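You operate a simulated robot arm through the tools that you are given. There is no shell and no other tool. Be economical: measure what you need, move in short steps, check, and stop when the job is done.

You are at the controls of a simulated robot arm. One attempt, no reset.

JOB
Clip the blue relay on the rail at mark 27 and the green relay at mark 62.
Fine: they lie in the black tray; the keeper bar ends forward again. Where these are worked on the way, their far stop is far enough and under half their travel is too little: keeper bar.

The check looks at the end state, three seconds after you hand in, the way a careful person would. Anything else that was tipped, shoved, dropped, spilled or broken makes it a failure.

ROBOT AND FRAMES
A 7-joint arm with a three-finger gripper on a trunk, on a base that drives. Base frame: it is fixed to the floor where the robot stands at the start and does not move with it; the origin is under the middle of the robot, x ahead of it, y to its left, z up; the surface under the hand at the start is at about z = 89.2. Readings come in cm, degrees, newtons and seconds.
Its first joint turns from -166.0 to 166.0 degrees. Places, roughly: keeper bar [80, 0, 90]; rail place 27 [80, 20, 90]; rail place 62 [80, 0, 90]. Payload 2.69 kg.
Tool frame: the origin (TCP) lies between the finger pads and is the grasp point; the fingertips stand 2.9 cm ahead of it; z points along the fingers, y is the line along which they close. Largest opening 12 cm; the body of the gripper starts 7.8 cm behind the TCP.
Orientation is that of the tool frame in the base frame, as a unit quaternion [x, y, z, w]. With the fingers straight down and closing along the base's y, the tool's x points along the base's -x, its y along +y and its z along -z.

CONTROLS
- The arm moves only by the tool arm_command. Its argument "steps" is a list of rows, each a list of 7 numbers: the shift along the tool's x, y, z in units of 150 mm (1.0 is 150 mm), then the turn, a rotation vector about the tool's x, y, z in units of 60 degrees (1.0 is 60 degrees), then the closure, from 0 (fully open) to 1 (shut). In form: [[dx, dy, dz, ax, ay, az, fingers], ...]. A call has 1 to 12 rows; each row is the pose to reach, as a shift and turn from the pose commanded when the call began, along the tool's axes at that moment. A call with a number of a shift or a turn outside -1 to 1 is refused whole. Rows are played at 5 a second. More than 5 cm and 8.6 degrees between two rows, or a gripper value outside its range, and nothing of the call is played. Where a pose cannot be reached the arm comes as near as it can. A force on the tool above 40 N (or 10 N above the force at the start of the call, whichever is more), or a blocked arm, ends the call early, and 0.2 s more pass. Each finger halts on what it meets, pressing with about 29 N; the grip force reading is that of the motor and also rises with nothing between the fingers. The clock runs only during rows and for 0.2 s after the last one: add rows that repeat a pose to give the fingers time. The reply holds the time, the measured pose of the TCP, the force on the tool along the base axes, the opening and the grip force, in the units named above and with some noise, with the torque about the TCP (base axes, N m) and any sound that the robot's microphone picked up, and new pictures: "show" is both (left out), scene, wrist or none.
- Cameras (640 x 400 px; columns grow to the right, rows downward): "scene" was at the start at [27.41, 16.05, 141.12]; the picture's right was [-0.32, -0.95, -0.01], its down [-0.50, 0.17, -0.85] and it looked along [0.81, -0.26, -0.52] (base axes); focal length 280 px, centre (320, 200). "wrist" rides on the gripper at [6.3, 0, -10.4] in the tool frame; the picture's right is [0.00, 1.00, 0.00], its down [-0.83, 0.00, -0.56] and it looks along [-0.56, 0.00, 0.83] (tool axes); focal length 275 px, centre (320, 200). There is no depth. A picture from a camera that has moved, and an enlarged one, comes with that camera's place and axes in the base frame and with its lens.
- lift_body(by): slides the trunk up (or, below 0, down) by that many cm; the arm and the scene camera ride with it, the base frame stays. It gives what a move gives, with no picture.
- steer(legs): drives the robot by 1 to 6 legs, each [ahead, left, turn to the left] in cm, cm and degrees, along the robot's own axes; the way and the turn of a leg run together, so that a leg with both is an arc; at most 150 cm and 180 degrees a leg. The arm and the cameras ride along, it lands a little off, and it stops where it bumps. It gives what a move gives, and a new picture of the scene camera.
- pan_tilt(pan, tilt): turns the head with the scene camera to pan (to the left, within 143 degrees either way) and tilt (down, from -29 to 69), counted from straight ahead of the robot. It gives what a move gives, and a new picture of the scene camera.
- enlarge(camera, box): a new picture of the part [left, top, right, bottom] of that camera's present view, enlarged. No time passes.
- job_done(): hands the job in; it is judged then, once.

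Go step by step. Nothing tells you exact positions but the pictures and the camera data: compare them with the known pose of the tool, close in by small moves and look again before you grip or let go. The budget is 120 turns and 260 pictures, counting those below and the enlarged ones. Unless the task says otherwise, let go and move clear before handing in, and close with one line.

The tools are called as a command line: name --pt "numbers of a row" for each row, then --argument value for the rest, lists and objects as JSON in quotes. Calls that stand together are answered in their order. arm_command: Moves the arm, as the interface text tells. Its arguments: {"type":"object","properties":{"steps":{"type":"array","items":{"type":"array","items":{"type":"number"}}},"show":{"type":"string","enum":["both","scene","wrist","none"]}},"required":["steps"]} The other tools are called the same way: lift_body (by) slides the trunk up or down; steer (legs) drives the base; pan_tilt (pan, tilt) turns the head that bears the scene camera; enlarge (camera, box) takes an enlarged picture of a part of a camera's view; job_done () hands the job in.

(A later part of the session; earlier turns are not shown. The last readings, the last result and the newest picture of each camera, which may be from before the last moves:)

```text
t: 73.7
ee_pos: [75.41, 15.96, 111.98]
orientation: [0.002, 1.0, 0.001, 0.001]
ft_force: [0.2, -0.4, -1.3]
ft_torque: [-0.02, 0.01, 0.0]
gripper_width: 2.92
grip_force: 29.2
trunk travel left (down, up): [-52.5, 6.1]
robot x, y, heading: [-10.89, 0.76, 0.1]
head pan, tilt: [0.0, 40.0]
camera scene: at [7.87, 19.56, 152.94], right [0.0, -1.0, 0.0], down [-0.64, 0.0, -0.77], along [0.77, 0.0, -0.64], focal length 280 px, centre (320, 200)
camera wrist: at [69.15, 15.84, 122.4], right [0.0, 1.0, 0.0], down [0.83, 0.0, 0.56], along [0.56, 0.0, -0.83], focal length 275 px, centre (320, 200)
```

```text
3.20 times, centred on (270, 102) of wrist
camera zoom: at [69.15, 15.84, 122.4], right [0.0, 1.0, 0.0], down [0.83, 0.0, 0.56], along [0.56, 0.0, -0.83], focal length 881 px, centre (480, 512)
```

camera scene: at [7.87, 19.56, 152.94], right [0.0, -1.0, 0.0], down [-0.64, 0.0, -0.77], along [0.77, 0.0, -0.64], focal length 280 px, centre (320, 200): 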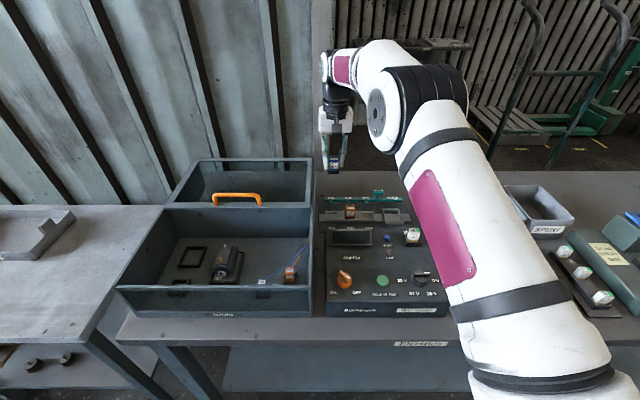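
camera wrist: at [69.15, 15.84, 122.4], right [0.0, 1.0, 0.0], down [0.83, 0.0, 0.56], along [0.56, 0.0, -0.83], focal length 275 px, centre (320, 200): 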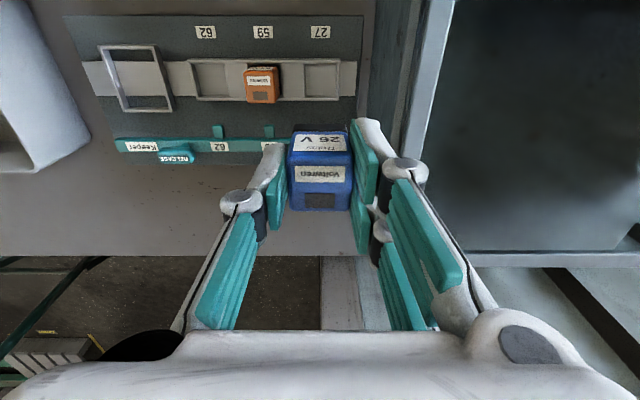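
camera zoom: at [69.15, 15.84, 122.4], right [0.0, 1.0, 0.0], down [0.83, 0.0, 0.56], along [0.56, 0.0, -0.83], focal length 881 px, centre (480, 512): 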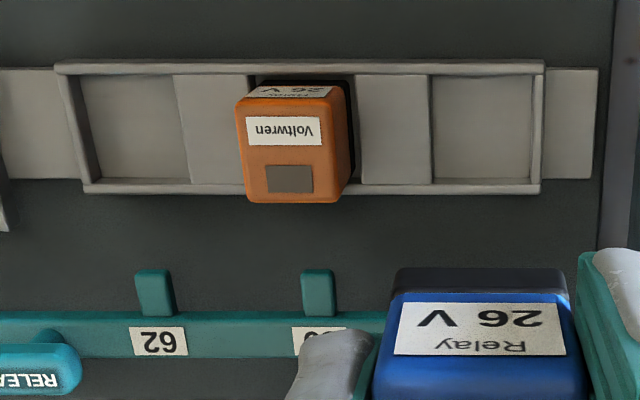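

Pocket 27 is centred at about (75.1, 15.95). I descend to just above it and check.

arm_command --pt "0.02 0 0.2 0 0 0 1" --pt "0.02 0 0.45 0 0 0 1" --pt "0.02 0 0.7 0 0 0 1" --pt "0.02 0 0.9 0 0 0 1" --pt "0.02 0 1.0 0 0 0 1" --pt "0.02 0 1.0 0 0 0 1" --show "both"

enlarge --camera "scene" --box '[312, 170, 412, 233]'

enlarge --camera "wrist" --box '[220, 60, 420, 185]'

```text
t: 75.1
ee_pos: [75.09, 15.89, 96.78]
orientation: [0.003, 1.0, 0.001, 0.0]
ft_force: [0.0, 0.4, -0.6]
ft_torque: [0.01, 0.01, 0.0]
gripper_width: 2.91
grip_force: 28.6
trunk travel left (down, up): [-52.5, 6.1]
robot x, y, heading: [-10.33, 0.83, 0.2]
head pan, tilt: [0.0, 40.0]
camera scene: at [7.88, 19.55, 152.94], right [0.0, -1.0, 0.0], down [-0.64, 0.0, -0.77], along [0.77, 0.0, -0.64], focal length 280 px, centre (320, 200)
camera wrist: at [68.84, 15.85, 107.3], right [0.0, 1.0, 0.0], down [0.83, 0.0, 0.56], along [0.56, 0.0, -0.83], focal length 275 px, centre (320, 200)
```

scene: 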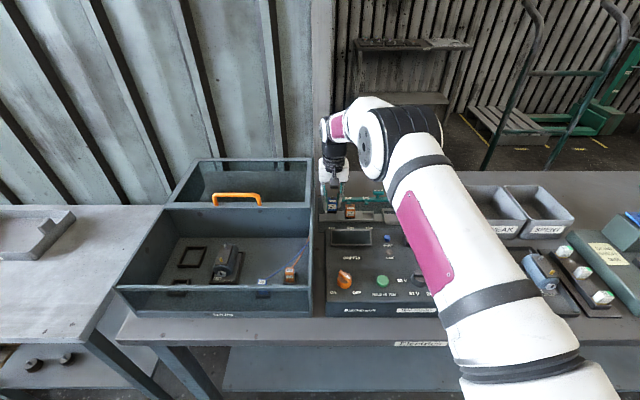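
wrist: 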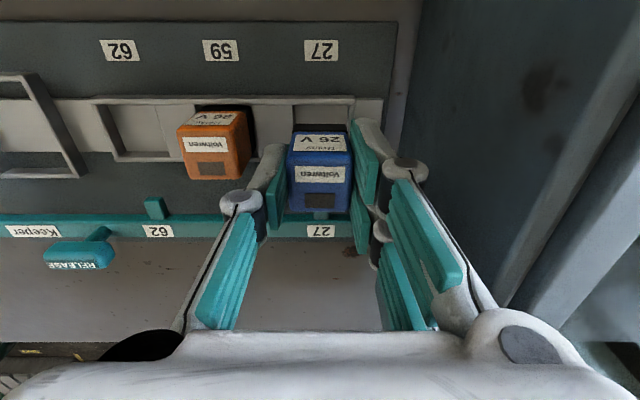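

```text
6.35 times, centred on (362, 202) of scene
camera zoom: at [7.88, 19.55, 152.94], right [0.0, -1.0, 0.0], down [-0.64, 0.0, -0.77], along [0.77, 0.0, -0.64], focal length 1778 px, centre (53, 190)
```

zoom: 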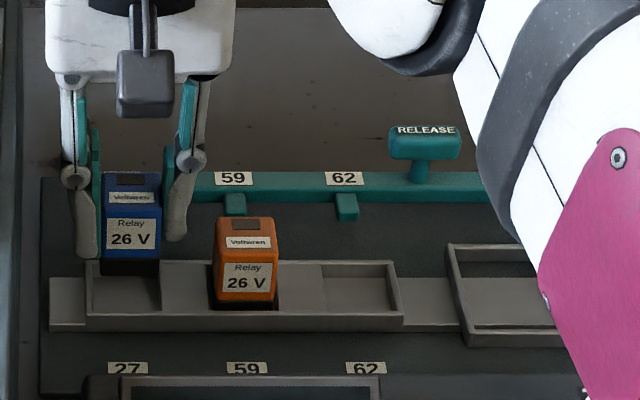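

```text
3.20 times, centred on (320, 122) of wrist
camera zoom: at [68.84, 15.85, 107.3], right [0.0, 1.0, 0.0], down [0.83, 0.0, 0.56], along [0.56, 0.0, -0.83], focal length 881 px, centre (320, 448)
```

zoom: 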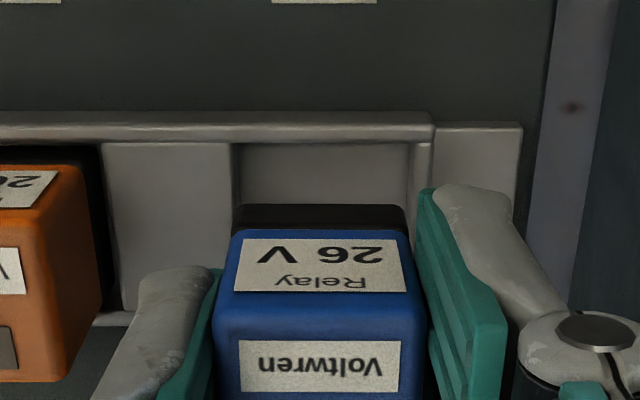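

Alignment looks right to within a millimetre or so. I lower slowly and watch the force.

arm_command --pt "0 0.005 0.04 0 0 0 1" --pt "0 0.005 0.08 0 0 0 1" --pt "0 0.005 0.12 0 0 0 1" --pt "0 0.005 0.15 0 0 0 1" --pt "0 0.005 0.17 0 0 0 1" --pt "0 0.005 0.17 0 0 0 1" --show "wrist"

enlarge --camera "scene" --box '[312, 170, 412, 233]'

```text
t: 76.5
ee_pos: [75.12, 15.96, 94.62]
orientation: [0.002, 1.0, 0.002, 0.004]
ft_force: [-0.7, 1.4, 23.1]
ft_torque: [0.04, -0.41, 0.02]
gripper_width: 2.95
grip_force: 29.1
trunk travel left (down, up): [-52.5, 6.1]
robot x, y, heading: [-10.88, 1.0, 0.2]
head pan, tilt: [0.0, 40.0]
camera wrist: at [68.87, 15.93, 105.02], right [0.0, 1.0, 0.0], down [0.83, 0.0, 0.56], along [0.56, 0.0, -0.83], focal length 275 px, centre (320, 200)
```

wrist: 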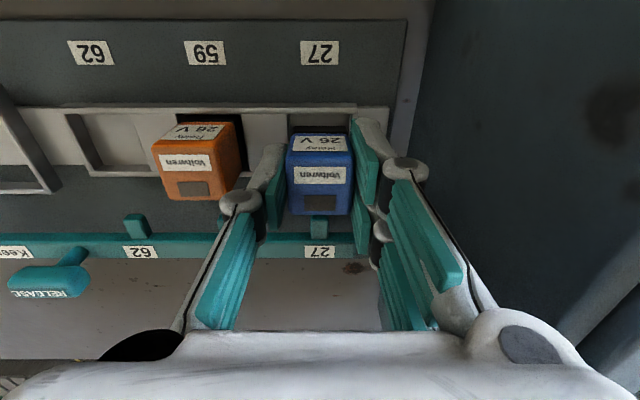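

```text
6.35 times, centred on (362, 202) of scene
camera zoom: at [7.77, 19.54, 152.95], right [0.0, -1.0, 0.0], down [-0.64, 0.0, -0.77], along [0.77, 0.0, -0.64], focal length 1778 px, centre (53, 190)
```

zoom: 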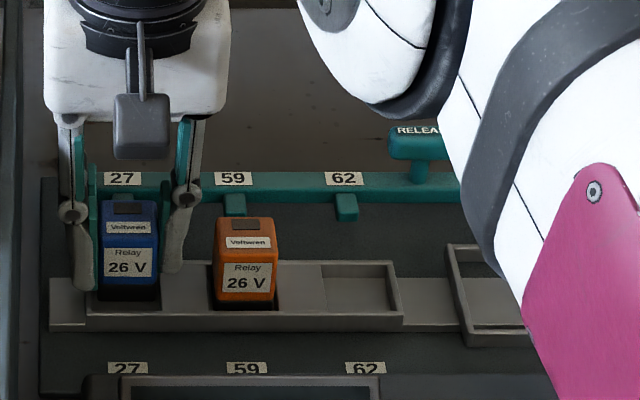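

Resistance about 0.9 cm above the seated height. I look closely to see what is touching.

enlarge --camera "wrist" --box '[240, 80, 400, 180]'

enlarge --camera "scene" --box '[316, 190, 366, 226]'

```text
4.00 times, centred on (320, 130) of wrist
camera zoom: at [68.87, 15.93, 105.02], right [0.0, 1.0, 0.0], down [0.83, 0.0, 0.56], along [0.56, 0.0, -0.83], focal length 1101 px, centre (320, 480)
```

zoom: 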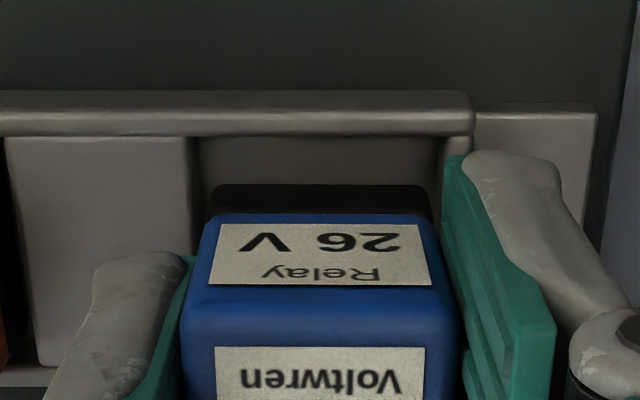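

```text
11.11 times, centred on (341, 208) of scene
camera zoom: at [7.77, 19.54, 152.95], right [0.0, -1.0, 0.0], down [-0.64, 0.0, -0.77], along [0.77, 0.0, -0.64], focal length 3111 px, centre (87, 111)
```

zoom: 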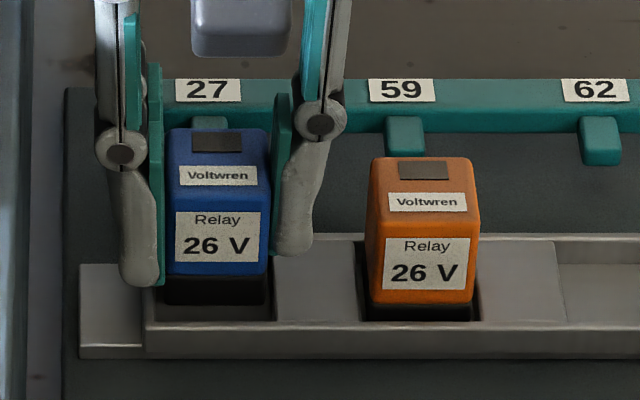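

The torque says the relay's far edge rests on the far rim, so I raise slightly, shift 2.5 mm toward the robot and lower again.

arm_command --pt "0 0 -0.06 0 0 0 1" --pt "0.017 0 -0.06 0 0 0 1" --pt "0.017 0 -0.04 0 0 0 1" --pt "0.017 0 -0.02 0 0 0 1" --pt "0.017 0 0 0 0 0 1" --pt "0.017 0 0 0 0 0 1" --show "none"

```text
t: 77.9
ee_pos: [74.85, 16.0, 94.49]
orientation: [0.002, 1.0, 0.001, 0.0]
ft_force: [0.0, 0.1, -1.2]
ft_torque: [0.01, -0.03, -0.02]
gripper_width: 2.91
grip_force: 28.8
trunk travel left (down, up): [-52.5, 6.1]
robot x, y, heading: [-10.6, 0.88, -0.0]
head pan, tilt: [0.0, 40.0]
```

No contact now at the same height; it cleared the rim. I continue down in small steps.

arm_command --pt "0 0 0.015 0 0 0 1" --pt "0 0 0.03 0 0 0 1" --pt "0 0 0.03 0 0 0 1" --show "none"

enlarge --camera "scene" --box '[316, 190, 366, 226]'

```text
t: 78.7
ee_pos: [74.81, 15.96, 93.94]
orientation: [0.002, 1.0, 0.0, 0.0]
ft_force: [0.9, -0.4, 0.0]
ft_torque: [0.01, 0.02, 0.01]
gripper_width: 2.93
grip_force: 28.9
trunk travel left (down, up): [-52.5, 6.1]
robot x, y, heading: [-10.33, 0.65, 0.1]
head pan, tilt: [0.0, 40.0]
```

```text
11.11 times, centred on (341, 208) of scene
camera zoom: at [7.88, 19.55, 152.94], right [0.0, -1.0, 0.0], down [-0.64, 0.0, -0.77], along [0.77, 0.0, -0.64], focal length 3111 px, centre (87, 111)
```

zoom: 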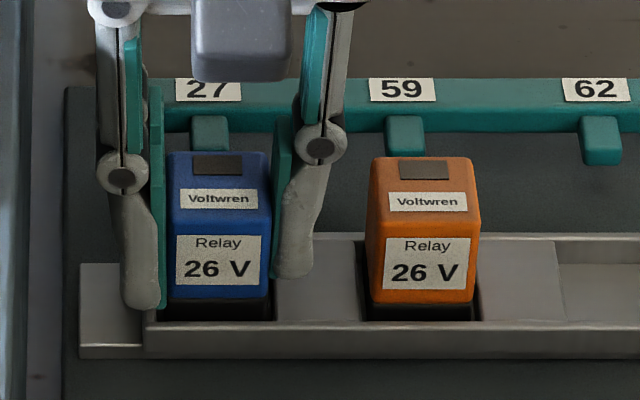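

It's almost level with the orange relay, about 2 mm to go.

arm_command --pt "0 0 0.01 0 0 0 1" --pt "0 0 0.02 0 0 0 1" --pt "0 0 0.03 0 0 0 1" --pt "0 0 0.03 0 0 0 1" --show "none"

enlarge --camera "scene" --box '[316, 190, 366, 226]'

```text
t: 79.7
ee_pos: [74.85, 15.88, 93.79]
orientation: [0.002, 1.0, 0.001, 0.003]
ft_force: [-3.4, 0.4, 16.6]
ft_torque: [-0.02, 0.37, 0.01]
gripper_width: 2.93
grip_force: 29.0
trunk travel left (down, up): [-52.5, 6.1]
robot x, y, heading: [-10.77, 0.53, -0.2]
head pan, tilt: [0.0, 40.0]
```

```text
11.11 times, centred on (341, 208) of scene
camera zoom: at [7.78, 19.54, 152.96], right [0.0, -1.0, 0.0], down [-0.64, 0.0, -0.77], along [0.77, 0.0, -0.64], focal length 3111 px, centre (87, 111)
```

zoom: 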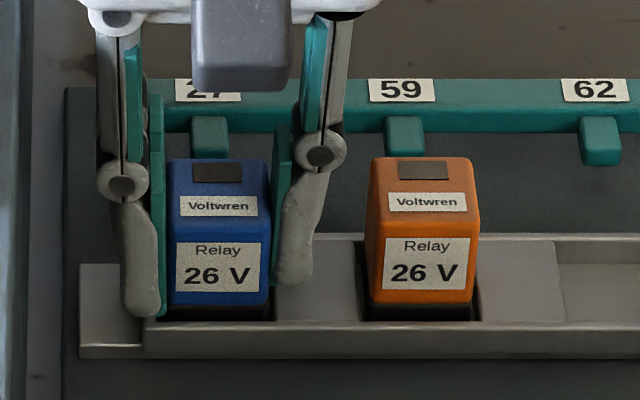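

Nearly seated, with the front edge taking the load. A 1 mm nudge back and a light press should settle it.

arm_command --pt "0 0 -0.02 0 0 0 1" --pt "-0.009 0 -0.02 0 0 0 1" --pt "-0.009 0 -0.005 0 0 0 1" --pt "-0.009 0 0.01 0 0 0 1" --pt "-0.009 0 0.01 0 0 0 1" --show "wrist"

enlarge --camera "scene" --box '[316, 190, 366, 226]'

```text
t: 80.9
ee_pos: [74.95, 15.89, 93.41]
orientation: [0.001, 1.0, 0.001, 0.002]
ft_force: [-4.2, -0.1, 23.1]
ft_torque: [0.03, 0.49, 0.0]
gripper_width: 2.93
grip_force: 28.4
trunk travel left (down, up): [-52.5, 6.1]
robot x, y, heading: [-10.56, 0.81, -0.1]
head pan, tilt: [0.0, 40.0]
camera wrist: at [68.69, 15.9, 103.94], right [0.0, 1.0, 0.0], down [0.83, 0.0, 0.56], along [0.56, 0.0, -0.83], focal length 275 px, centre (320, 200)
```

wrist: 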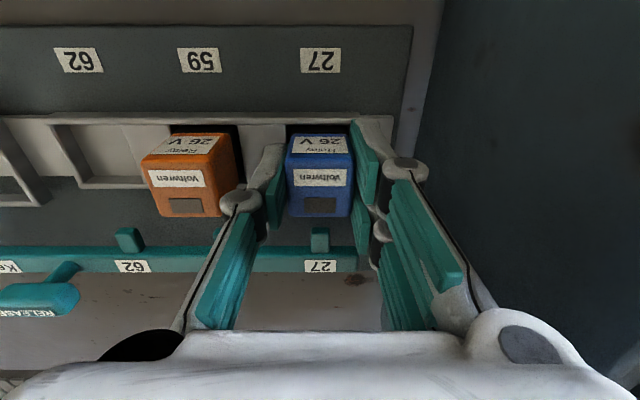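

```text
11.11 times, centred on (341, 208) of scene
camera zoom: at [7.76, 19.54, 152.96], right [0.0, -1.0, 0.0], down [-0.64, 0.0, -0.77], along [0.77, 0.0, -0.64], focal length 3111 px, centre (87, 111)
```

zoom: 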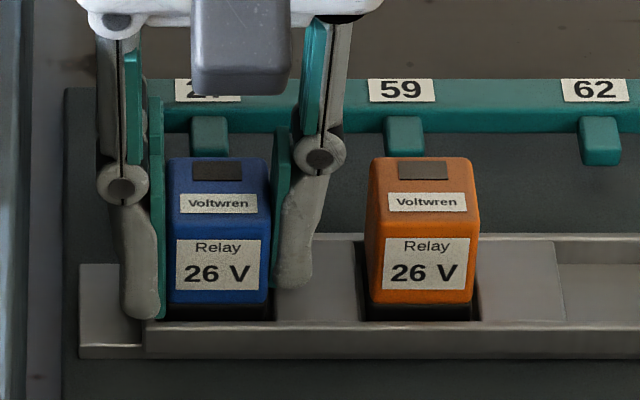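

It's now level with the orange relay. I ease the load, open narrowly (clear of the orange neighbour) and lift out.

arm_command --pt "0 0 -0.02 0 0 0 1" --pt "0 0 -0.02 0 0 0 0.75" --pt "0 0 -0.02 0 0 0 0.66" --pt "0 0 -0.02 0 0 0 0.66" --show "none"

arm_command --pt "0 0 -0.1 0 0 0 0.66" --pt "0 0 -0.25 0 0 0 0.66" --pt "0 0 -0.5 0 0 0 0.66" --pt "0 0 -0.8 0 0 0 0.6" --pt "0 0 -1 0 0 0 0.583" --pt "0 0 -1 0 0 0 0.583" --show "both"

enlarge --camera "scene" --box '[316, 190, 366, 226]'

enlarge --camera "wrist" --box '[170, 40, 370, 165]'

```text
t: 81.9
ee_pos: [74.89, 15.95, 93.66]
orientation: [0.001, 1.0, 0.0, 0.001]
ft_force: [-0.2, -1.1, -0.4]
ft_torque: [0.01, -0.02, 0.0]
gripper_width: 4.08
grip_force: 0.0
trunk travel left (down, up): [-52.5, 6.1]
robot x, y, heading: [-10.19, 0.22, -0.0]
head pan, tilt: [0.0, 40.0]
```

```text
t: 83.3
ee_pos: [74.8, 15.9, 108.69]
orientation: [0.002, 1.0, 0.002, 0.001]
ft_force: [0.3, -0.3, 0.4]
ft_torque: [-0.01, 0.02, 0.05]
gripper_width: 5.02
grip_force: 0.1
trunk travel left (down, up): [-52.5, 6.1]
robot x, y, heading: [-10.66, 0.64, 0.1]
head pan, tilt: [0.0, 40.0]
camera scene: at [7.88, 19.55, 152.94], right [0.0, -1.0, 0.0], down [-0.64, 0.0, -0.77], along [0.77, 0.0, -0.64], focal length 280 px, centre (320, 200)
camera wrist: at [68.61, 15.86, 119.1], right [0.0, 1.0, 0.0], down [0.83, 0.0, 0.56], along [0.56, 0.0, -0.83], focal length 275 px, centre (320, 200)
```

scene: 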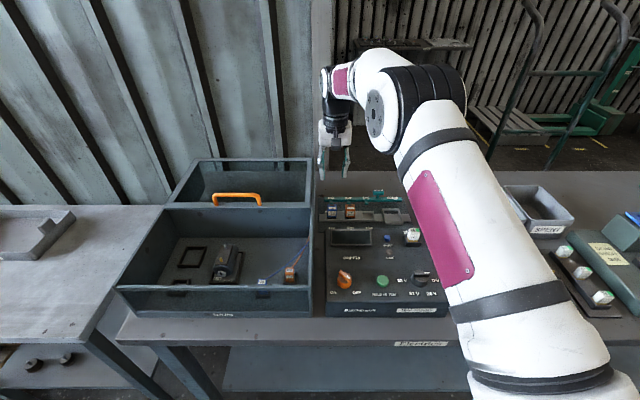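
wrist: 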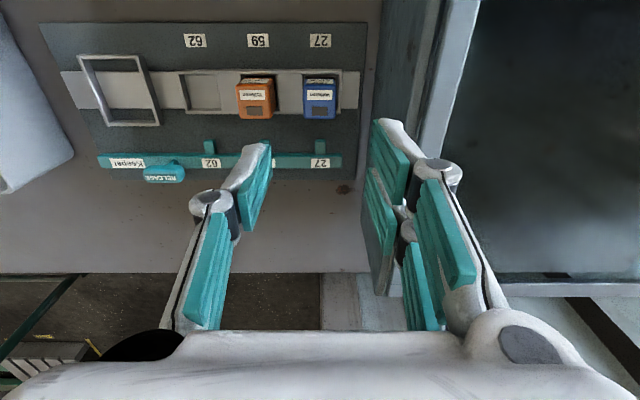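

```text
11.11 times, centred on (341, 208) of scene
camera zoom: at [7.88, 19.55, 152.94], right [0.0, -1.0, 0.0], down [-0.64, 0.0, -0.77], along [0.77, 0.0, -0.64], focal length 3111 px, centre (87, 111)
```

zoom: 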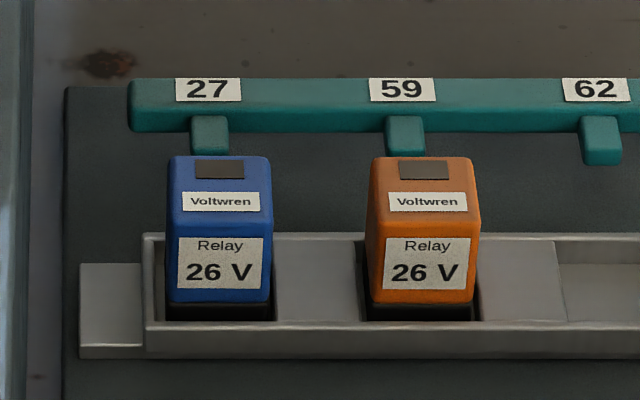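

```text
3.20 times, centred on (270, 102) of wrist
camera zoom: at [68.61, 15.86, 119.1], right [0.0, 1.0, 0.0], down [0.83, 0.0, 0.56], along [0.56, 0.0, -0.83], focal length 881 px, centre (480, 512)
```

zoom: 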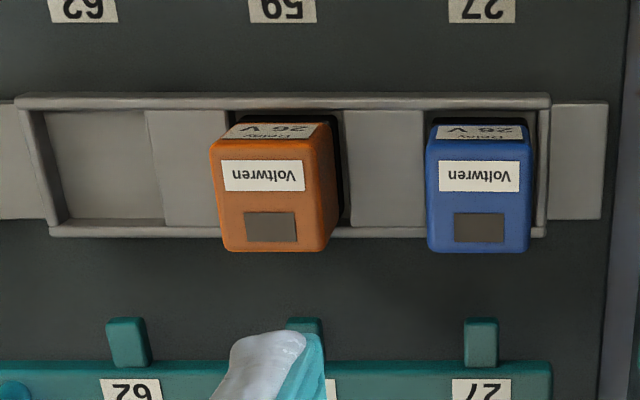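

Blue is seated just like the orange one. Now for the green relay.

arm_command --pt "0.1 -0.12 -0.1 0 0 0 0.583" --pt "0.26 -0.32 -0.15 0 0 0 0.583" --pt "0.42 -0.52 -0.15 0 0 0 0.583" --pt "0.58 -0.7 -0.15 0 0 0 0.583" --pt "0.642 -0.76 -0.15 0 0 0 0.583" --show "none"

arm_command --pt "0.1 -0.12 0 0 0 0 0.583" --pt "0.26 -0.32 0 0 0 0 0.583" --pt "0.42 -0.52 0 0 0 0 0.583" --pt "0.58 -0.7 0 0 0 0 0.583" --pt "0.642 -0.76 0 0 0 0 0.583" --show "none"

arm_command --pt "0.1 -0.12 0 0 0 0 0.583" --pt "0.26 -0.32 0 0 0 0 0.583" --pt "0.42 -0.52 0 0 0 0 0.583" --pt "0.58 -0.7 0 0 0 0 0.583" --pt "0.642 -0.76 0 0 0 0 0.583" --pt "0.642 -0.76 0 0 0 0 0.583" --show "wrist"

enlarge --camera "wrist" --box '[240, 40, 400, 140]'

```text
t: 84.5
ee_pos: [65.25, 4.53, 110.77]
orientation: [0.002, 1.0, 0.001, 0.0]
ft_force: [-0.8, -0.3, 1.1]
ft_torque: [0.01, 0.03, -0.02]
gripper_width: 5.02
grip_force: 0.1
trunk travel left (down, up): [-52.5, 6.1]
robot x, y, heading: [-10.72, 0.4, 0.1]
head pan, tilt: [0.0, 40.0]
```

```text
t: 85.7
ee_pos: [55.59, -6.87, 110.86]
orientation: [0.002, 1.0, 0.0, 0.001]
ft_force: [0.7, -0.2, -0.4]
ft_torque: [-0.02, 0.03, 0.02]
gripper_width: 5.0
grip_force: 0.0
trunk travel left (down, up): [-52.5, 6.1]
robot x, y, heading: [-10.61, 0.56, 0.1]
head pan, tilt: [0.0, 40.0]
```

```text
t: 87.1
ee_pos: [45.88, -18.31, 110.75]
orientation: [0.002, 1.0, 0.001, 0.001]
ft_force: [-1.0, 0.5, -0.3]
ft_torque: [-0.02, -0.03, 0.03]
gripper_width: 4.99
grip_force: 0.0
trunk travel left (down, up): [-52.5, 6.1]
robot x, y, heading: [-10.52, 0.85, -0.1]
head pan, tilt: [0.0, 40.0]
camera wrist: at [39.66, -18.24, 121.28], right [0.0, 1.0, 0.0], down [0.83, 0.0, 0.56], along [0.56, 0.0, -0.83], focal length 275 px, centre (320, 200)
```

wrist: 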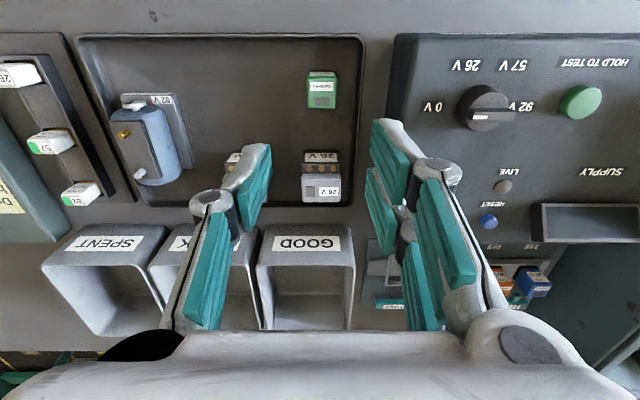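

```text
4.00 times, centred on (320, 90) of wrist
camera zoom: at [39.66, -18.24, 121.28], right [0.0, 1.0, 0.0], down [0.83, 0.0, 0.56], along [0.56, 0.0, -0.83], focal length 1101 px, centre (320, 640)
```

zoom: 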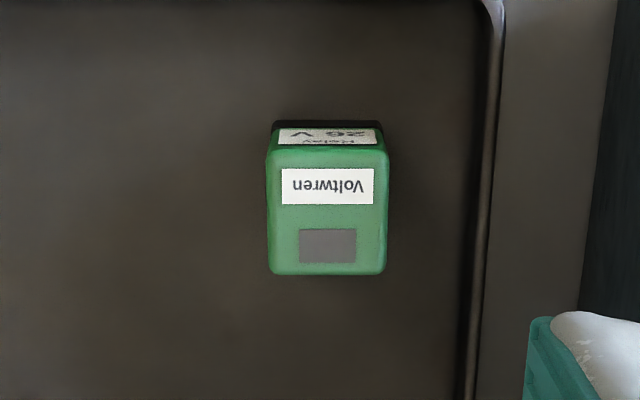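

Green is centred but for 2 mm in y. The tray wall is near, so I use a narrow 4.2 cm opening and descend.

arm_command --pt "0 0.0127 0.2 0 0 0 0.65" --pt "0 0.0127 0.45 0 0 0 0.65" --pt "0 0.0127 0.7 0 0 0 0.65" --pt "0 0.0127 0.83 0 0 0 0.65" --pt "0 0.0127 0.83 0 0 0 0.65" --show "wrist"

enlarge --camera "wrist" --box '[220, 80, 420, 205]'

```text
t: 88.3
ee_pos: [45.87, -17.97, 98.3]
orientation: [0.002, 1.0, 0.001, 0.002]
ft_force: [-0.2, -0.4, -0.3]
ft_torque: [-0.01, -0.02, -0.02]
gripper_width: 4.2
grip_force: 0.0
trunk travel left (down, up): [-52.5, 6.1]
robot x, y, heading: [-10.59, 0.76, -0.2]
head pan, tilt: [0.0, 40.0]
camera wrist: at [39.69, -18.02, 108.76], right [0.0, 1.0, 0.0], down [0.83, 0.0, 0.56], along [0.56, 0.0, -0.83], focal length 275 px, centre (320, 200)
```

wrist: 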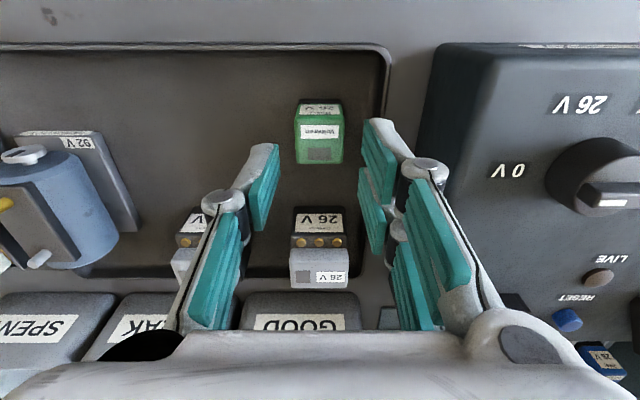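

```text
3.20 times, centred on (320, 142) of wrist
camera zoom: at [39.69, -18.02, 108.76], right [0.0, 1.0, 0.0], down [0.83, 0.0, 0.56], along [0.56, 0.0, -0.83], focal length 881 px, centre (320, 384)
```

zoom: 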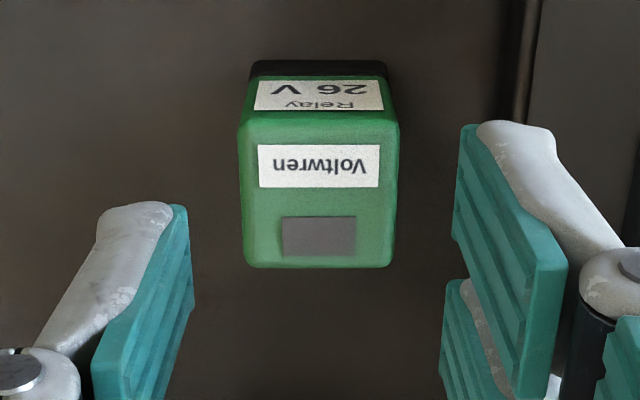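

arm_command --pt "0 0 0.15 0 0 0 0.65" --pt "0 0 0.28 0 0 0 0.65" --pt "0 0 0.32 0 0 0 0.65" --pt "0 0 0.32 0 0 0 0.75" --pt "0 0 0.32 0 0 0 0.9" --pt "0 0 0.32 0 0 0 1" --pt "0 0 0.32 0 0 0 1" --pt "0 0 0.32 0 0 0 1" --show "none"

arm_command --pt "0 0 -0.05 0 0 0 1" --pt "0 0 -0.1 0 0 0 1" --pt "0 0 -0.2 0 0 0 1" --pt "0 0 -0.35 0 0 0 1" --pt "0 0 -0.5 0 0 0 1" --pt "0 0 -0.7 0 0 0 1" --pt "0 0 -0.9 0 0 0 1" --pt "0 0 -1 0 0 0 1" --pt "0 0 -1 0 0 0 1" --show "wrist"

```text
t: 90.1
ee_pos: [45.91, -18.01, 93.52]
orientation: [0.002, 1.0, 0.001, 0.001]
ft_force: [0.2, 0.5, 0.3]
ft_torque: [-0.03, 0.02, 0.01]
gripper_width: 2.92
grip_force: 28.2
trunk travel left (down, up): [-52.5, 6.1]
robot x, y, heading: [-10.97, 0.4, 0.2]
head pan, tilt: [0.0, 40.0]
```

```text
t: 92.1
ee_pos: [45.91, -17.95, 108.5]
orientation: [0.002, 1.0, 0.001, 0.001]
ft_force: [0.3, -0.5, 0.5]
ft_torque: [0.02, 0.03, -0.02]
gripper_width: 2.9
grip_force: 29.2
trunk travel left (down, up): [-52.5, 6.1]
robot x, y, heading: [-10.78, 0.92, -0.2]
head pan, tilt: [0.0, 40.0]
camera wrist: at [39.66, -18.06, 119.08], right [0.0, 1.0, 0.0], down [0.83, 0.0, 0.56], along [0.56, 0.0, -0.83], focal length 275 px, centre (320, 200)
```

wrist: 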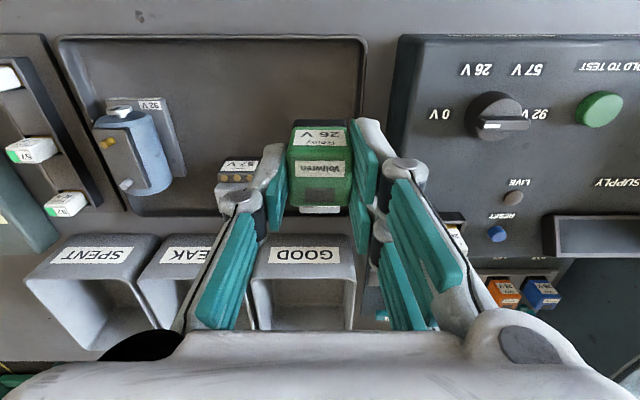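

Held. I carry it up and over to place 62 at about (74.9, 3.9).

arm_command --pt "0 0 -0.15 0 0 0 1" --pt "-0.12 0.09 -0.25 0 0 0 1" --pt "-0.3 0.23 -0.25 0 0 0 1" --pt "-0.5 0.38 -0.25 0 0 0 1" --pt "-0.7 0.53 -0.25 0 0 0 1" --pt "-0.88 0.66 -0.25 0 0 0 1" --pt "-0.967 0.73 -0.25 0 0 0 1" --pt "-0.967 0.73 -0.25 0 0 0 1" --show "none"

arm_command --pt "-0.12 0.09 0 0 0 0 1" --pt "-0.3 0.23 0 0 0 0 1" --pt "-0.5 0.38 0 0 0 0 1" --pt "-0.7 0.53 0 0 0 0 1" --pt "-0.88 0.66 0 0 0 0 1" --pt "-0.967 0.73 0 0 0 0 1" --pt "-0.967 0.73 0 0 0 0 1" --show "wrist"

enlarge --camera "wrist" --box '[220, 20, 440, 158]'

```text
t: 93.9
ee_pos: [60.31, -7.1, 112.34]
orientation: [0.001, 1.0, 0.001, 0.001]
ft_force: [-0.7, 0.4, -0.7]
ft_torque: [0.06, -0.03, 0.01]
gripper_width: 2.94
grip_force: 29.6
trunk travel left (down, up): [-52.5, 6.1]
robot x, y, heading: [-10.69, 0.99, 0.1]
head pan, tilt: [0.0, 40.0]
```

```text
t: 95.5
ee_pos: [75.01, 3.79, 112.4]
orientation: [0.002, 1.0, 0.001, 0.001]
ft_force: [0.0, -0.4, -1.0]
ft_torque: [-0.02, 0.02, 0.0]
gripper_width: 2.91
grip_force: 29.2
trunk travel left (down, up): [-52.5, 6.1]
robot x, y, heading: [-10.74, 0.96, -0.0]
head pan, tilt: [0.0, 40.0]
camera wrist: at [68.75, 3.74, 122.87], right [0.0, 1.0, 0.0], down [0.83, 0.0, 0.56], along [0.56, 0.0, -0.83], focal length 275 px, centre (320, 200)
```

wrist: 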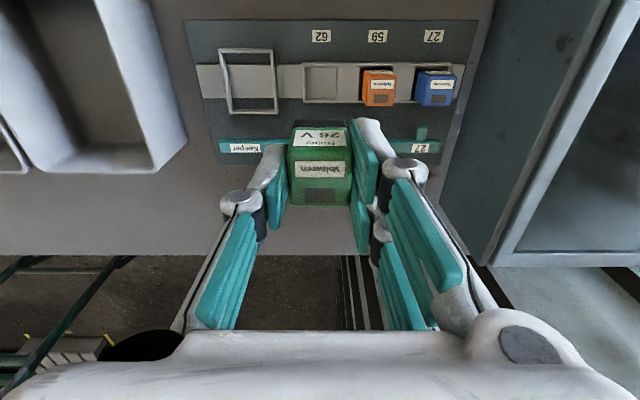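

```text
2.90 times, centred on (330, 89) of wrist
camera zoom: at [68.75, 3.74, 122.87], right [0.0, 1.0, 0.0], down [0.83, 0.0, 0.56], along [0.56, 0.0, -0.83], focal length 798 px, centre (291, 522)
```

zoom: 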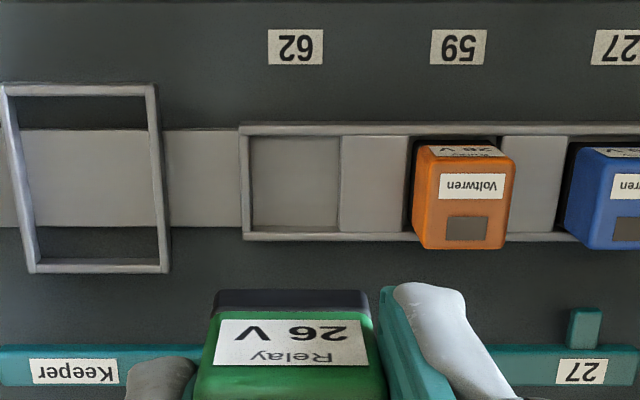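

arm_command --pt "0 0.009 0.2 0 0 0 1" --pt "0 0.009 0.45 0 0 0 1" --pt "0 0.009 0.7 0 0 0 1" --pt "0 0.009 0.9 0 0 0 1" --pt "0 0.009 1.0 0 0 0 1" --pt "0 0.009 1.0 0 0 0 1" --show "wrist"

enlarge --camera "scene" --box '[320, 180, 400, 230]'

enlarge --camera "wrist" --box '[220, 60, 420, 185]'

```text
t: 96.9
ee_pos: [75.01, 4.05, 97.38]
orientation: [0.002, 1.0, 0.0, 0.001]
ft_force: [-0.5, -0.4, 0.1]
ft_torque: [0.0, 0.0, -0.03]
gripper_width: 2.93
grip_force: 29.1
trunk travel left (down, up): [-52.5, 6.1]
robot x, y, heading: [-10.52, 0.61, 0.1]
head pan, tilt: [0.0, 40.0]
camera wrist: at [68.77, 3.99, 107.77], right [0.0, 1.0, 0.0], down [0.83, 0.0, 0.56], along [0.56, 0.0, -0.83], focal length 275 px, centre (320, 200)
```

wrist: 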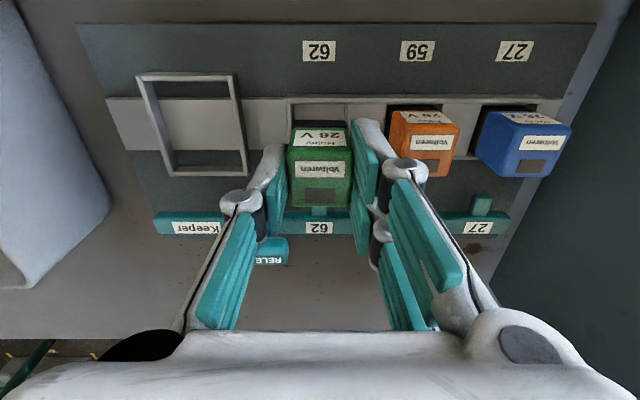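

```text
8.00 times, centred on (360, 205) of scene
camera zoom: at [7.88, 19.55, 152.94], right [0.0, -1.0, 0.0], down [-0.64, 0.0, -0.77], along [0.77, 0.0, -0.64], focal length 2240 px, centre (0, 160)
```

zoom: 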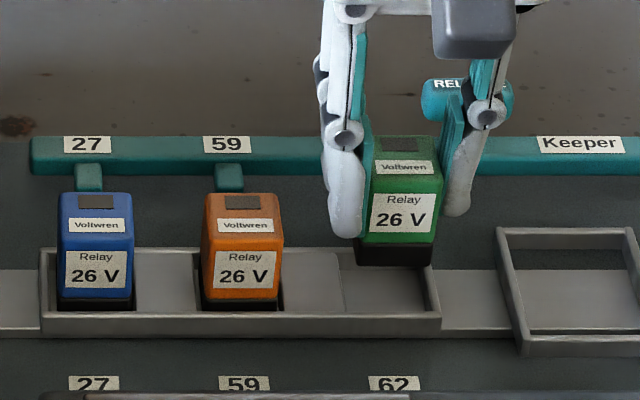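

```text
3.20 times, centred on (320, 122) of wrist
camera zoom: at [68.77, 3.99, 107.77], right [0.0, 1.0, 0.0], down [0.83, 0.0, 0.56], along [0.56, 0.0, -0.83], focal length 881 px, centre (320, 448)
```

zoom: 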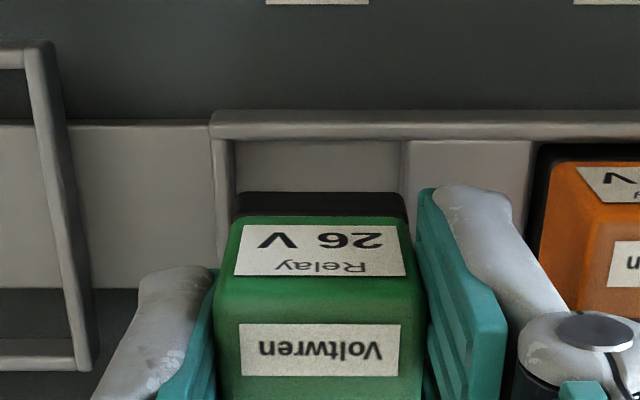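

Centred. I lower in small steps.

arm_command --pt "0 0 0.05 0 0 0 1" --pt "0 0 0.1 0 0 0 1" --pt "0 0 0.14 0 0 0 1" --pt "0 0 0.17 0 0 0 1" --pt "0 0 0.19 0 0 0 1" --pt "0 0 0.19 0 0 0 1" --show "none"

enlarge --camera "scene" --box '[320, 180, 400, 230]'

```text
t: 98.3
ee_pos: [75.03, 3.88, 94.57]
orientation: [0.001, 1.0, 0.001, 0.001]
ft_force: [0.4, 0.6, -0.6]
ft_torque: [0.0, -0.02, -0.01]
gripper_width: 2.92
grip_force: 29.0
trunk travel left (down, up): [-52.5, 6.1]
robot x, y, heading: [-10.71, 0.63, -0.2]
head pan, tilt: [0.0, 40.0]
```

```text
8.00 times, centred on (360, 205) of scene
camera zoom: at [7.88, 19.55, 152.94], right [0.0, -1.0, 0.0], down [-0.64, 0.0, -0.77], along [0.77, 0.0, -0.64], focal length 2240 px, centre (0, 160)
```

zoom: 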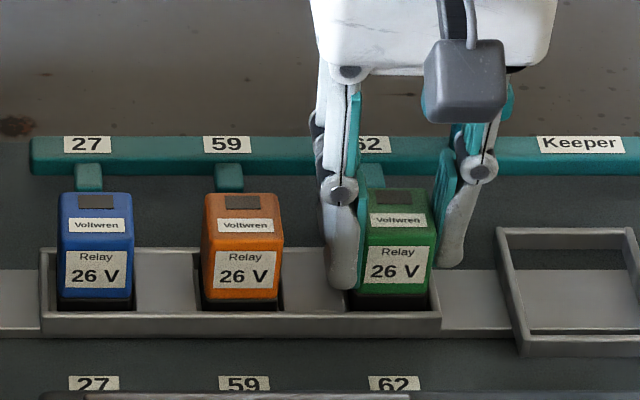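

No contact, a few millimetres to go.

arm_command --pt "0 0 0.015 0 0 0 1" --pt "0 0 0.03 0 0 0 1" --pt "0 0 0.042 0 0 0 1" --pt "0 0 0.052 0 0 0 1" --pt "0 0 0.052 0 0 0 1" --show "none"

enlarge --camera "scene" --box '[320, 180, 400, 230]'

```text
t: 99.5
ee_pos: [75.06, 3.85, 93.98]
orientation: [0.002, 1.0, 0.001, 0.004]
ft_force: [-0.4, -0.2, 25.8]
ft_torque: [-0.04, -0.06, -0.01]
gripper_width: 2.93
grip_force: 28.9
trunk travel left (down, up): [-52.5, 6.1]
robot x, y, heading: [-10.52, 0.71, 0.2]
head pan, tilt: [0.0, 40.0]
```

```text
8.00 times, centred on (360, 205) of scene
camera zoom: at [7.77, 19.54, 152.95], right [0.0, -1.0, 0.0], down [-0.64, 0.0, -0.77], along [0.77, 0.0, -0.64], focal length 2240 px, centre (0, 160)
```

zoom: 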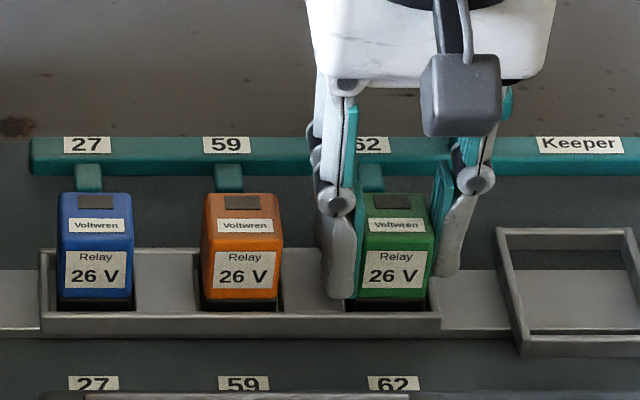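

It's seated level with the others, with a centred 26 N push. I ease the load, open narrowly and rise.

arm_command --pt "0 0 -0.025 0 0 0 1" --pt "0 0 -0.025 0 0 0 0.75" --pt "0 0 -0.025 0 0 0 0.66" --pt "0 0 -0.025 0 0 0 0.66" --show "none"

arm_command --pt "0 0 -0.1 0 0 0 0.66" --pt "0 0 -0.25 0 0 0 0.66" --pt "0 0 -0.5 0 0 0 0.66" --pt "0 0 -0.8 0 0 0 0.5" --pt "0 0 -0.8 0 0 0 0.42" --show "wrist"

enlarge --camera "scene" --box '[320, 180, 400, 230]'

enlarge --camera "wrist" --box '[220, 20, 500, 195]'

```text
t: 100.5
ee_pos: [74.98, 4.03, 94.12]
orientation: [0.002, 1.0, 0.001, 0.002]
ft_force: [0.2, -0.3, 0.1]
ft_torque: [-0.01, -0.01, 0.0]
gripper_width: 4.14
grip_force: 0.1
trunk travel left (down, up): [-52.5, 6.1]
robot x, y, heading: [-10.6, 0.63, 0.0]
head pan, tilt: [0.0, 40.0]
```

```text
t: 101.7
ee_pos: [75.08, 3.83, 106.12]
orientation: [0.002, 1.0, 0.001, 0.0]
ft_force: [-1.0, 0.8, 0.2]
ft_torque: [-0.03, 0.02, 0.0]
gripper_width: 6.96
grip_force: 0.0
trunk travel left (down, up): [-52.5, 6.1]
robot x, y, heading: [-10.65, 0.68, 0.4]
head pan, tilt: [0.0, 40.0]
camera wrist: at [68.78, 3.86, 116.61], right [0.0, 1.0, 0.0], down [0.83, 0.0, 0.56], along [0.56, 0.0, -0.83], focal length 275 px, centre (320, 200)
```

wrist: 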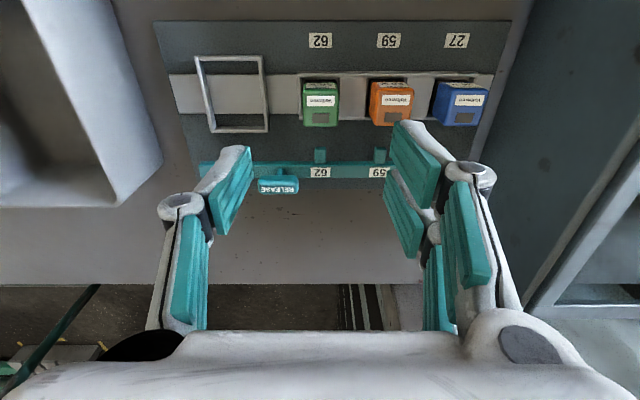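

```text
8.00 times, centred on (360, 205) of scene
camera zoom: at [7.88, 19.55, 152.94], right [0.0, -1.0, 0.0], down [-0.64, 0.0, -0.77], along [0.77, 0.0, -0.64], focal length 2240 px, centre (0, 160)
```

zoom: 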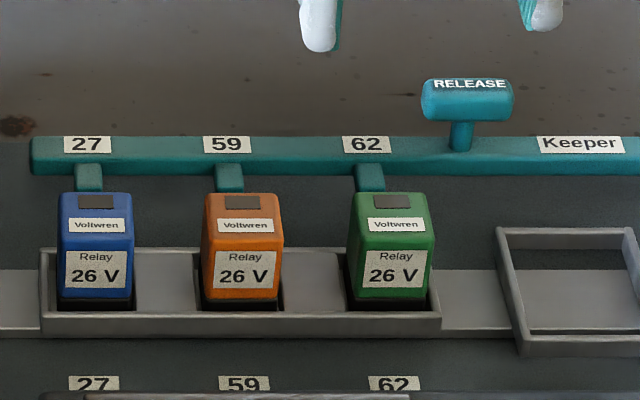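

```text
2.29 times, centred on (360, 108) of wrist
camera zoom: at [68.78, 3.86, 116.61], right [0.0, 1.0, 0.0], down [0.83, 0.0, 0.56], along [0.56, 0.0, -0.83], focal length 629 px, centre (229, 411)
```

zoom: 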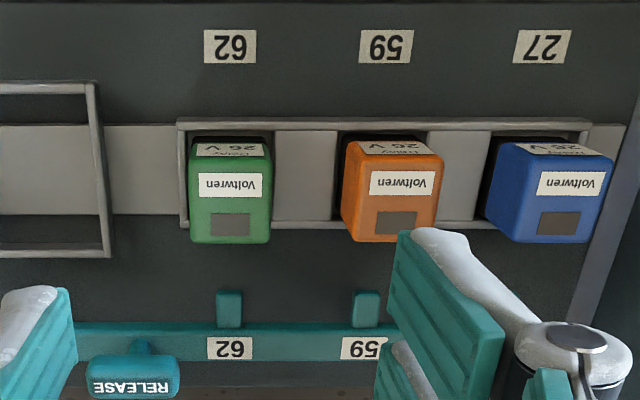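

All three sit level. Now the keeper: drive forward 4 cm again to reach the knob.

steer --legs '[[4.5, 0, 0]]'

arm_command --pt "-0.08 -0.12 0 0 0 0 0.42" --pt "-0.17 -0.26 0 0 0 0 0.42" --pt "-0.17 -0.26 0 0 0 0 0.42" --show "wrist"

```text
t: 102.6
ee_pos: [79.46, 3.89, 106.12]
orientation: [0.002, 1.0, 0.001, 0.0]
ft_force: [-0.2, 0.8, 0.5]
ft_torque: [0.01, -0.01, 0.03]
gripper_width: 6.96
grip_force: 0.0
trunk travel left (down, up): [-52.5, 6.1]
robot x, y, heading: [-6.03, 0.82, 0.2]
head pan, tilt: [0.0, 40.0]
camera scene: at [12.4, 19.56, 152.94], right [0.0, -1.0, 0.0], down [-0.64, 0.0, -0.77], along [0.77, 0.0, -0.64], focal length 280 px, centre (320, 200)
```

scene: 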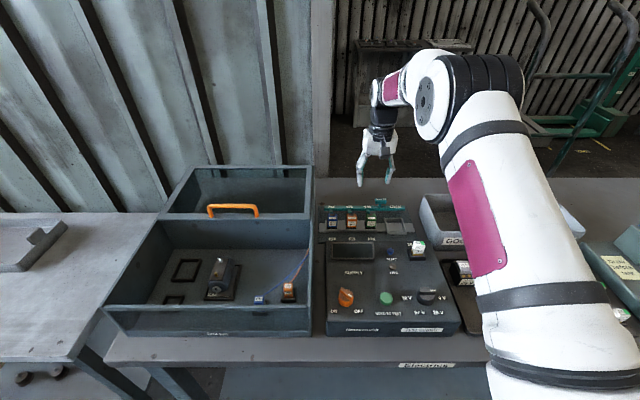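

```text
t: 103.4
ee_pos: [82.0, -0.07, 106.14]
orientation: [0.001, 1.0, 0.001, 0.0]
ft_force: [-0.2, 0.2, 0.3]
ft_torque: [0.0, -0.01, -0.02]
gripper_width: 6.98
grip_force: 0.0
trunk travel left (down, up): [-52.5, 6.1]
robot x, y, heading: [-6.01, 0.62, -0.1]
head pan, tilt: [0.0, 40.0]
camera wrist: at [75.88, -0.07, 116.56], right [0.0, 1.0, 0.0], down [0.83, 0.0, 0.56], along [0.56, 0.0, -0.83], focal length 275 px, centre (320, 200)
```

wrist: 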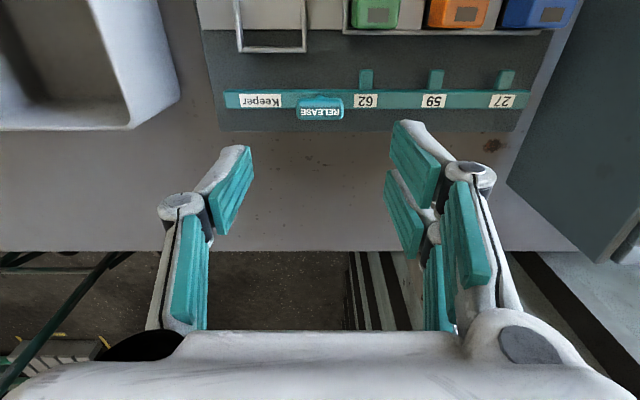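

Directly above the knob. I descend and grip it.

arm_command --pt "-0.015 0 0.25 0 0 0 0.42" --pt "-0.015 0 0.5 0 0 0 0.42" --pt "-0.015 0 0.62 0 0 0 0.42" --pt "-0.015 0 0.67 0 0 0 0.42" --pt "-0.015 0 0.67 0 0 0 0.6" --pt "-0.015 0 0.67 0 0 0 0.8" --pt "-0.015 0 0.67 0 0 0 0.8" --pt "-0.015 0 0.67 0 0 0 0.8" --show "wrist"

```text
t: 105.2
ee_pos: [82.29, 0.08, 95.95]
orientation: [0.002, 1.0, 0.001, 0.0]
ft_force: [-1.0, -1.1, -1.4]
ft_torque: [-0.11, -0.18, 0.18]
gripper_width: 3.77
grip_force: 45.3
trunk travel left (down, up): [-52.5, 6.1]
robot x, y, heading: [-6.15, 1.46, 0.2]
head pan, tilt: [0.0, 40.0]
camera wrist: at [76.09, -0.05, 106.53], right [0.0, 1.0, 0.0], down [0.83, 0.0, 0.56], along [0.56, 0.0, -0.83], focal length 275 px, centre (320, 200)
```

wrist: 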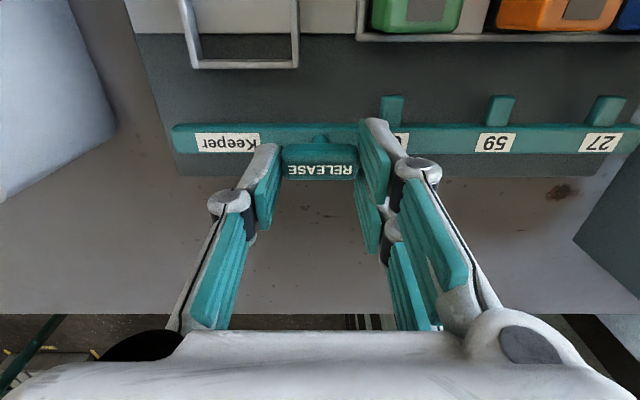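

Gripped. I draw the bar forward toward the robot.

arm_command --pt "0.03 0 0 0 0 0 0.8" --pt "0.06 0 0 0 0 0 0.8" --pt "0.09 0 0 0 0 0 0.8" --pt "0.12 0 0 0 0 0 0.8" --pt "0.15 0 0 0 0 0 0.8" --pt "0.17 0 0 0 0 0 0.8" --pt "0.17 0 0 0 0 0 0.8" --show "wrist"

```text
t: 106.8
ee_pos: [79.64, 0.05, 96.06]
orientation: [0.001, 1.0, 0.001, 0.001]
ft_force: [-1.6, -1.8, 0.2]
ft_torque: [-0.08, -0.01, 0.1]
gripper_width: 3.77
grip_force: 44.8
trunk travel left (down, up): [-52.5, 6.1]
robot x, y, heading: [-6.32, 0.86, 0.2]
head pan, tilt: [0.0, 40.0]
camera wrist: at [73.51, -0.05, 106.53], right [0.0, 1.0, 0.0], down [0.83, 0.0, 0.56], along [0.56, 0.0, -0.83], focal length 275 px, centre (320, 200)
```

wrist: 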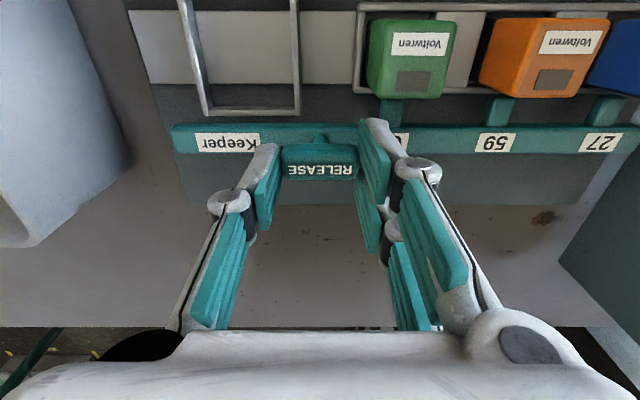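

Almost back. The last few millimetres go gently until I feel the forward stop.

arm_command --pt "0.008 0 0 0 0 0 0.8" --pt "0.016 0 0 0 0 0 0.8" --pt "0.024 0 0 0 0 0 0.8" --pt "0.03 0 0 0 0 0 0.8" --show "wrist"

```text
t: 107.8
ee_pos: [79.52, 0.02, 96.0]
orientation: [0.001, 1.0, 0.001, 0.003]
ft_force: [13.9, -4.7, -2.0]
ft_torque: [-0.18, 0.41, 0.08]
gripper_width: 3.77
grip_force: 44.9
trunk travel left (down, up): [-52.5, 6.1]
robot x, y, heading: [-6.15, 1.1, 0.2]
head pan, tilt: [0.0, 40.0]
camera wrist: at [73.23, -0.05, 106.51], right [0.0, 1.0, 0.0], down [0.83, 0.0, 0.56], along [0.56, 0.0, -0.83], focal length 275 px, centre (320, 200)
```

wrist: 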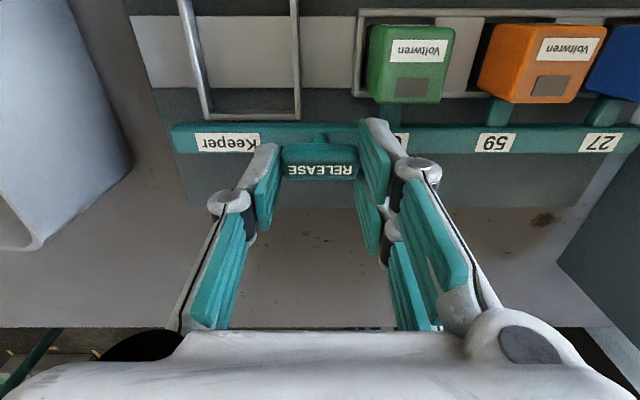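

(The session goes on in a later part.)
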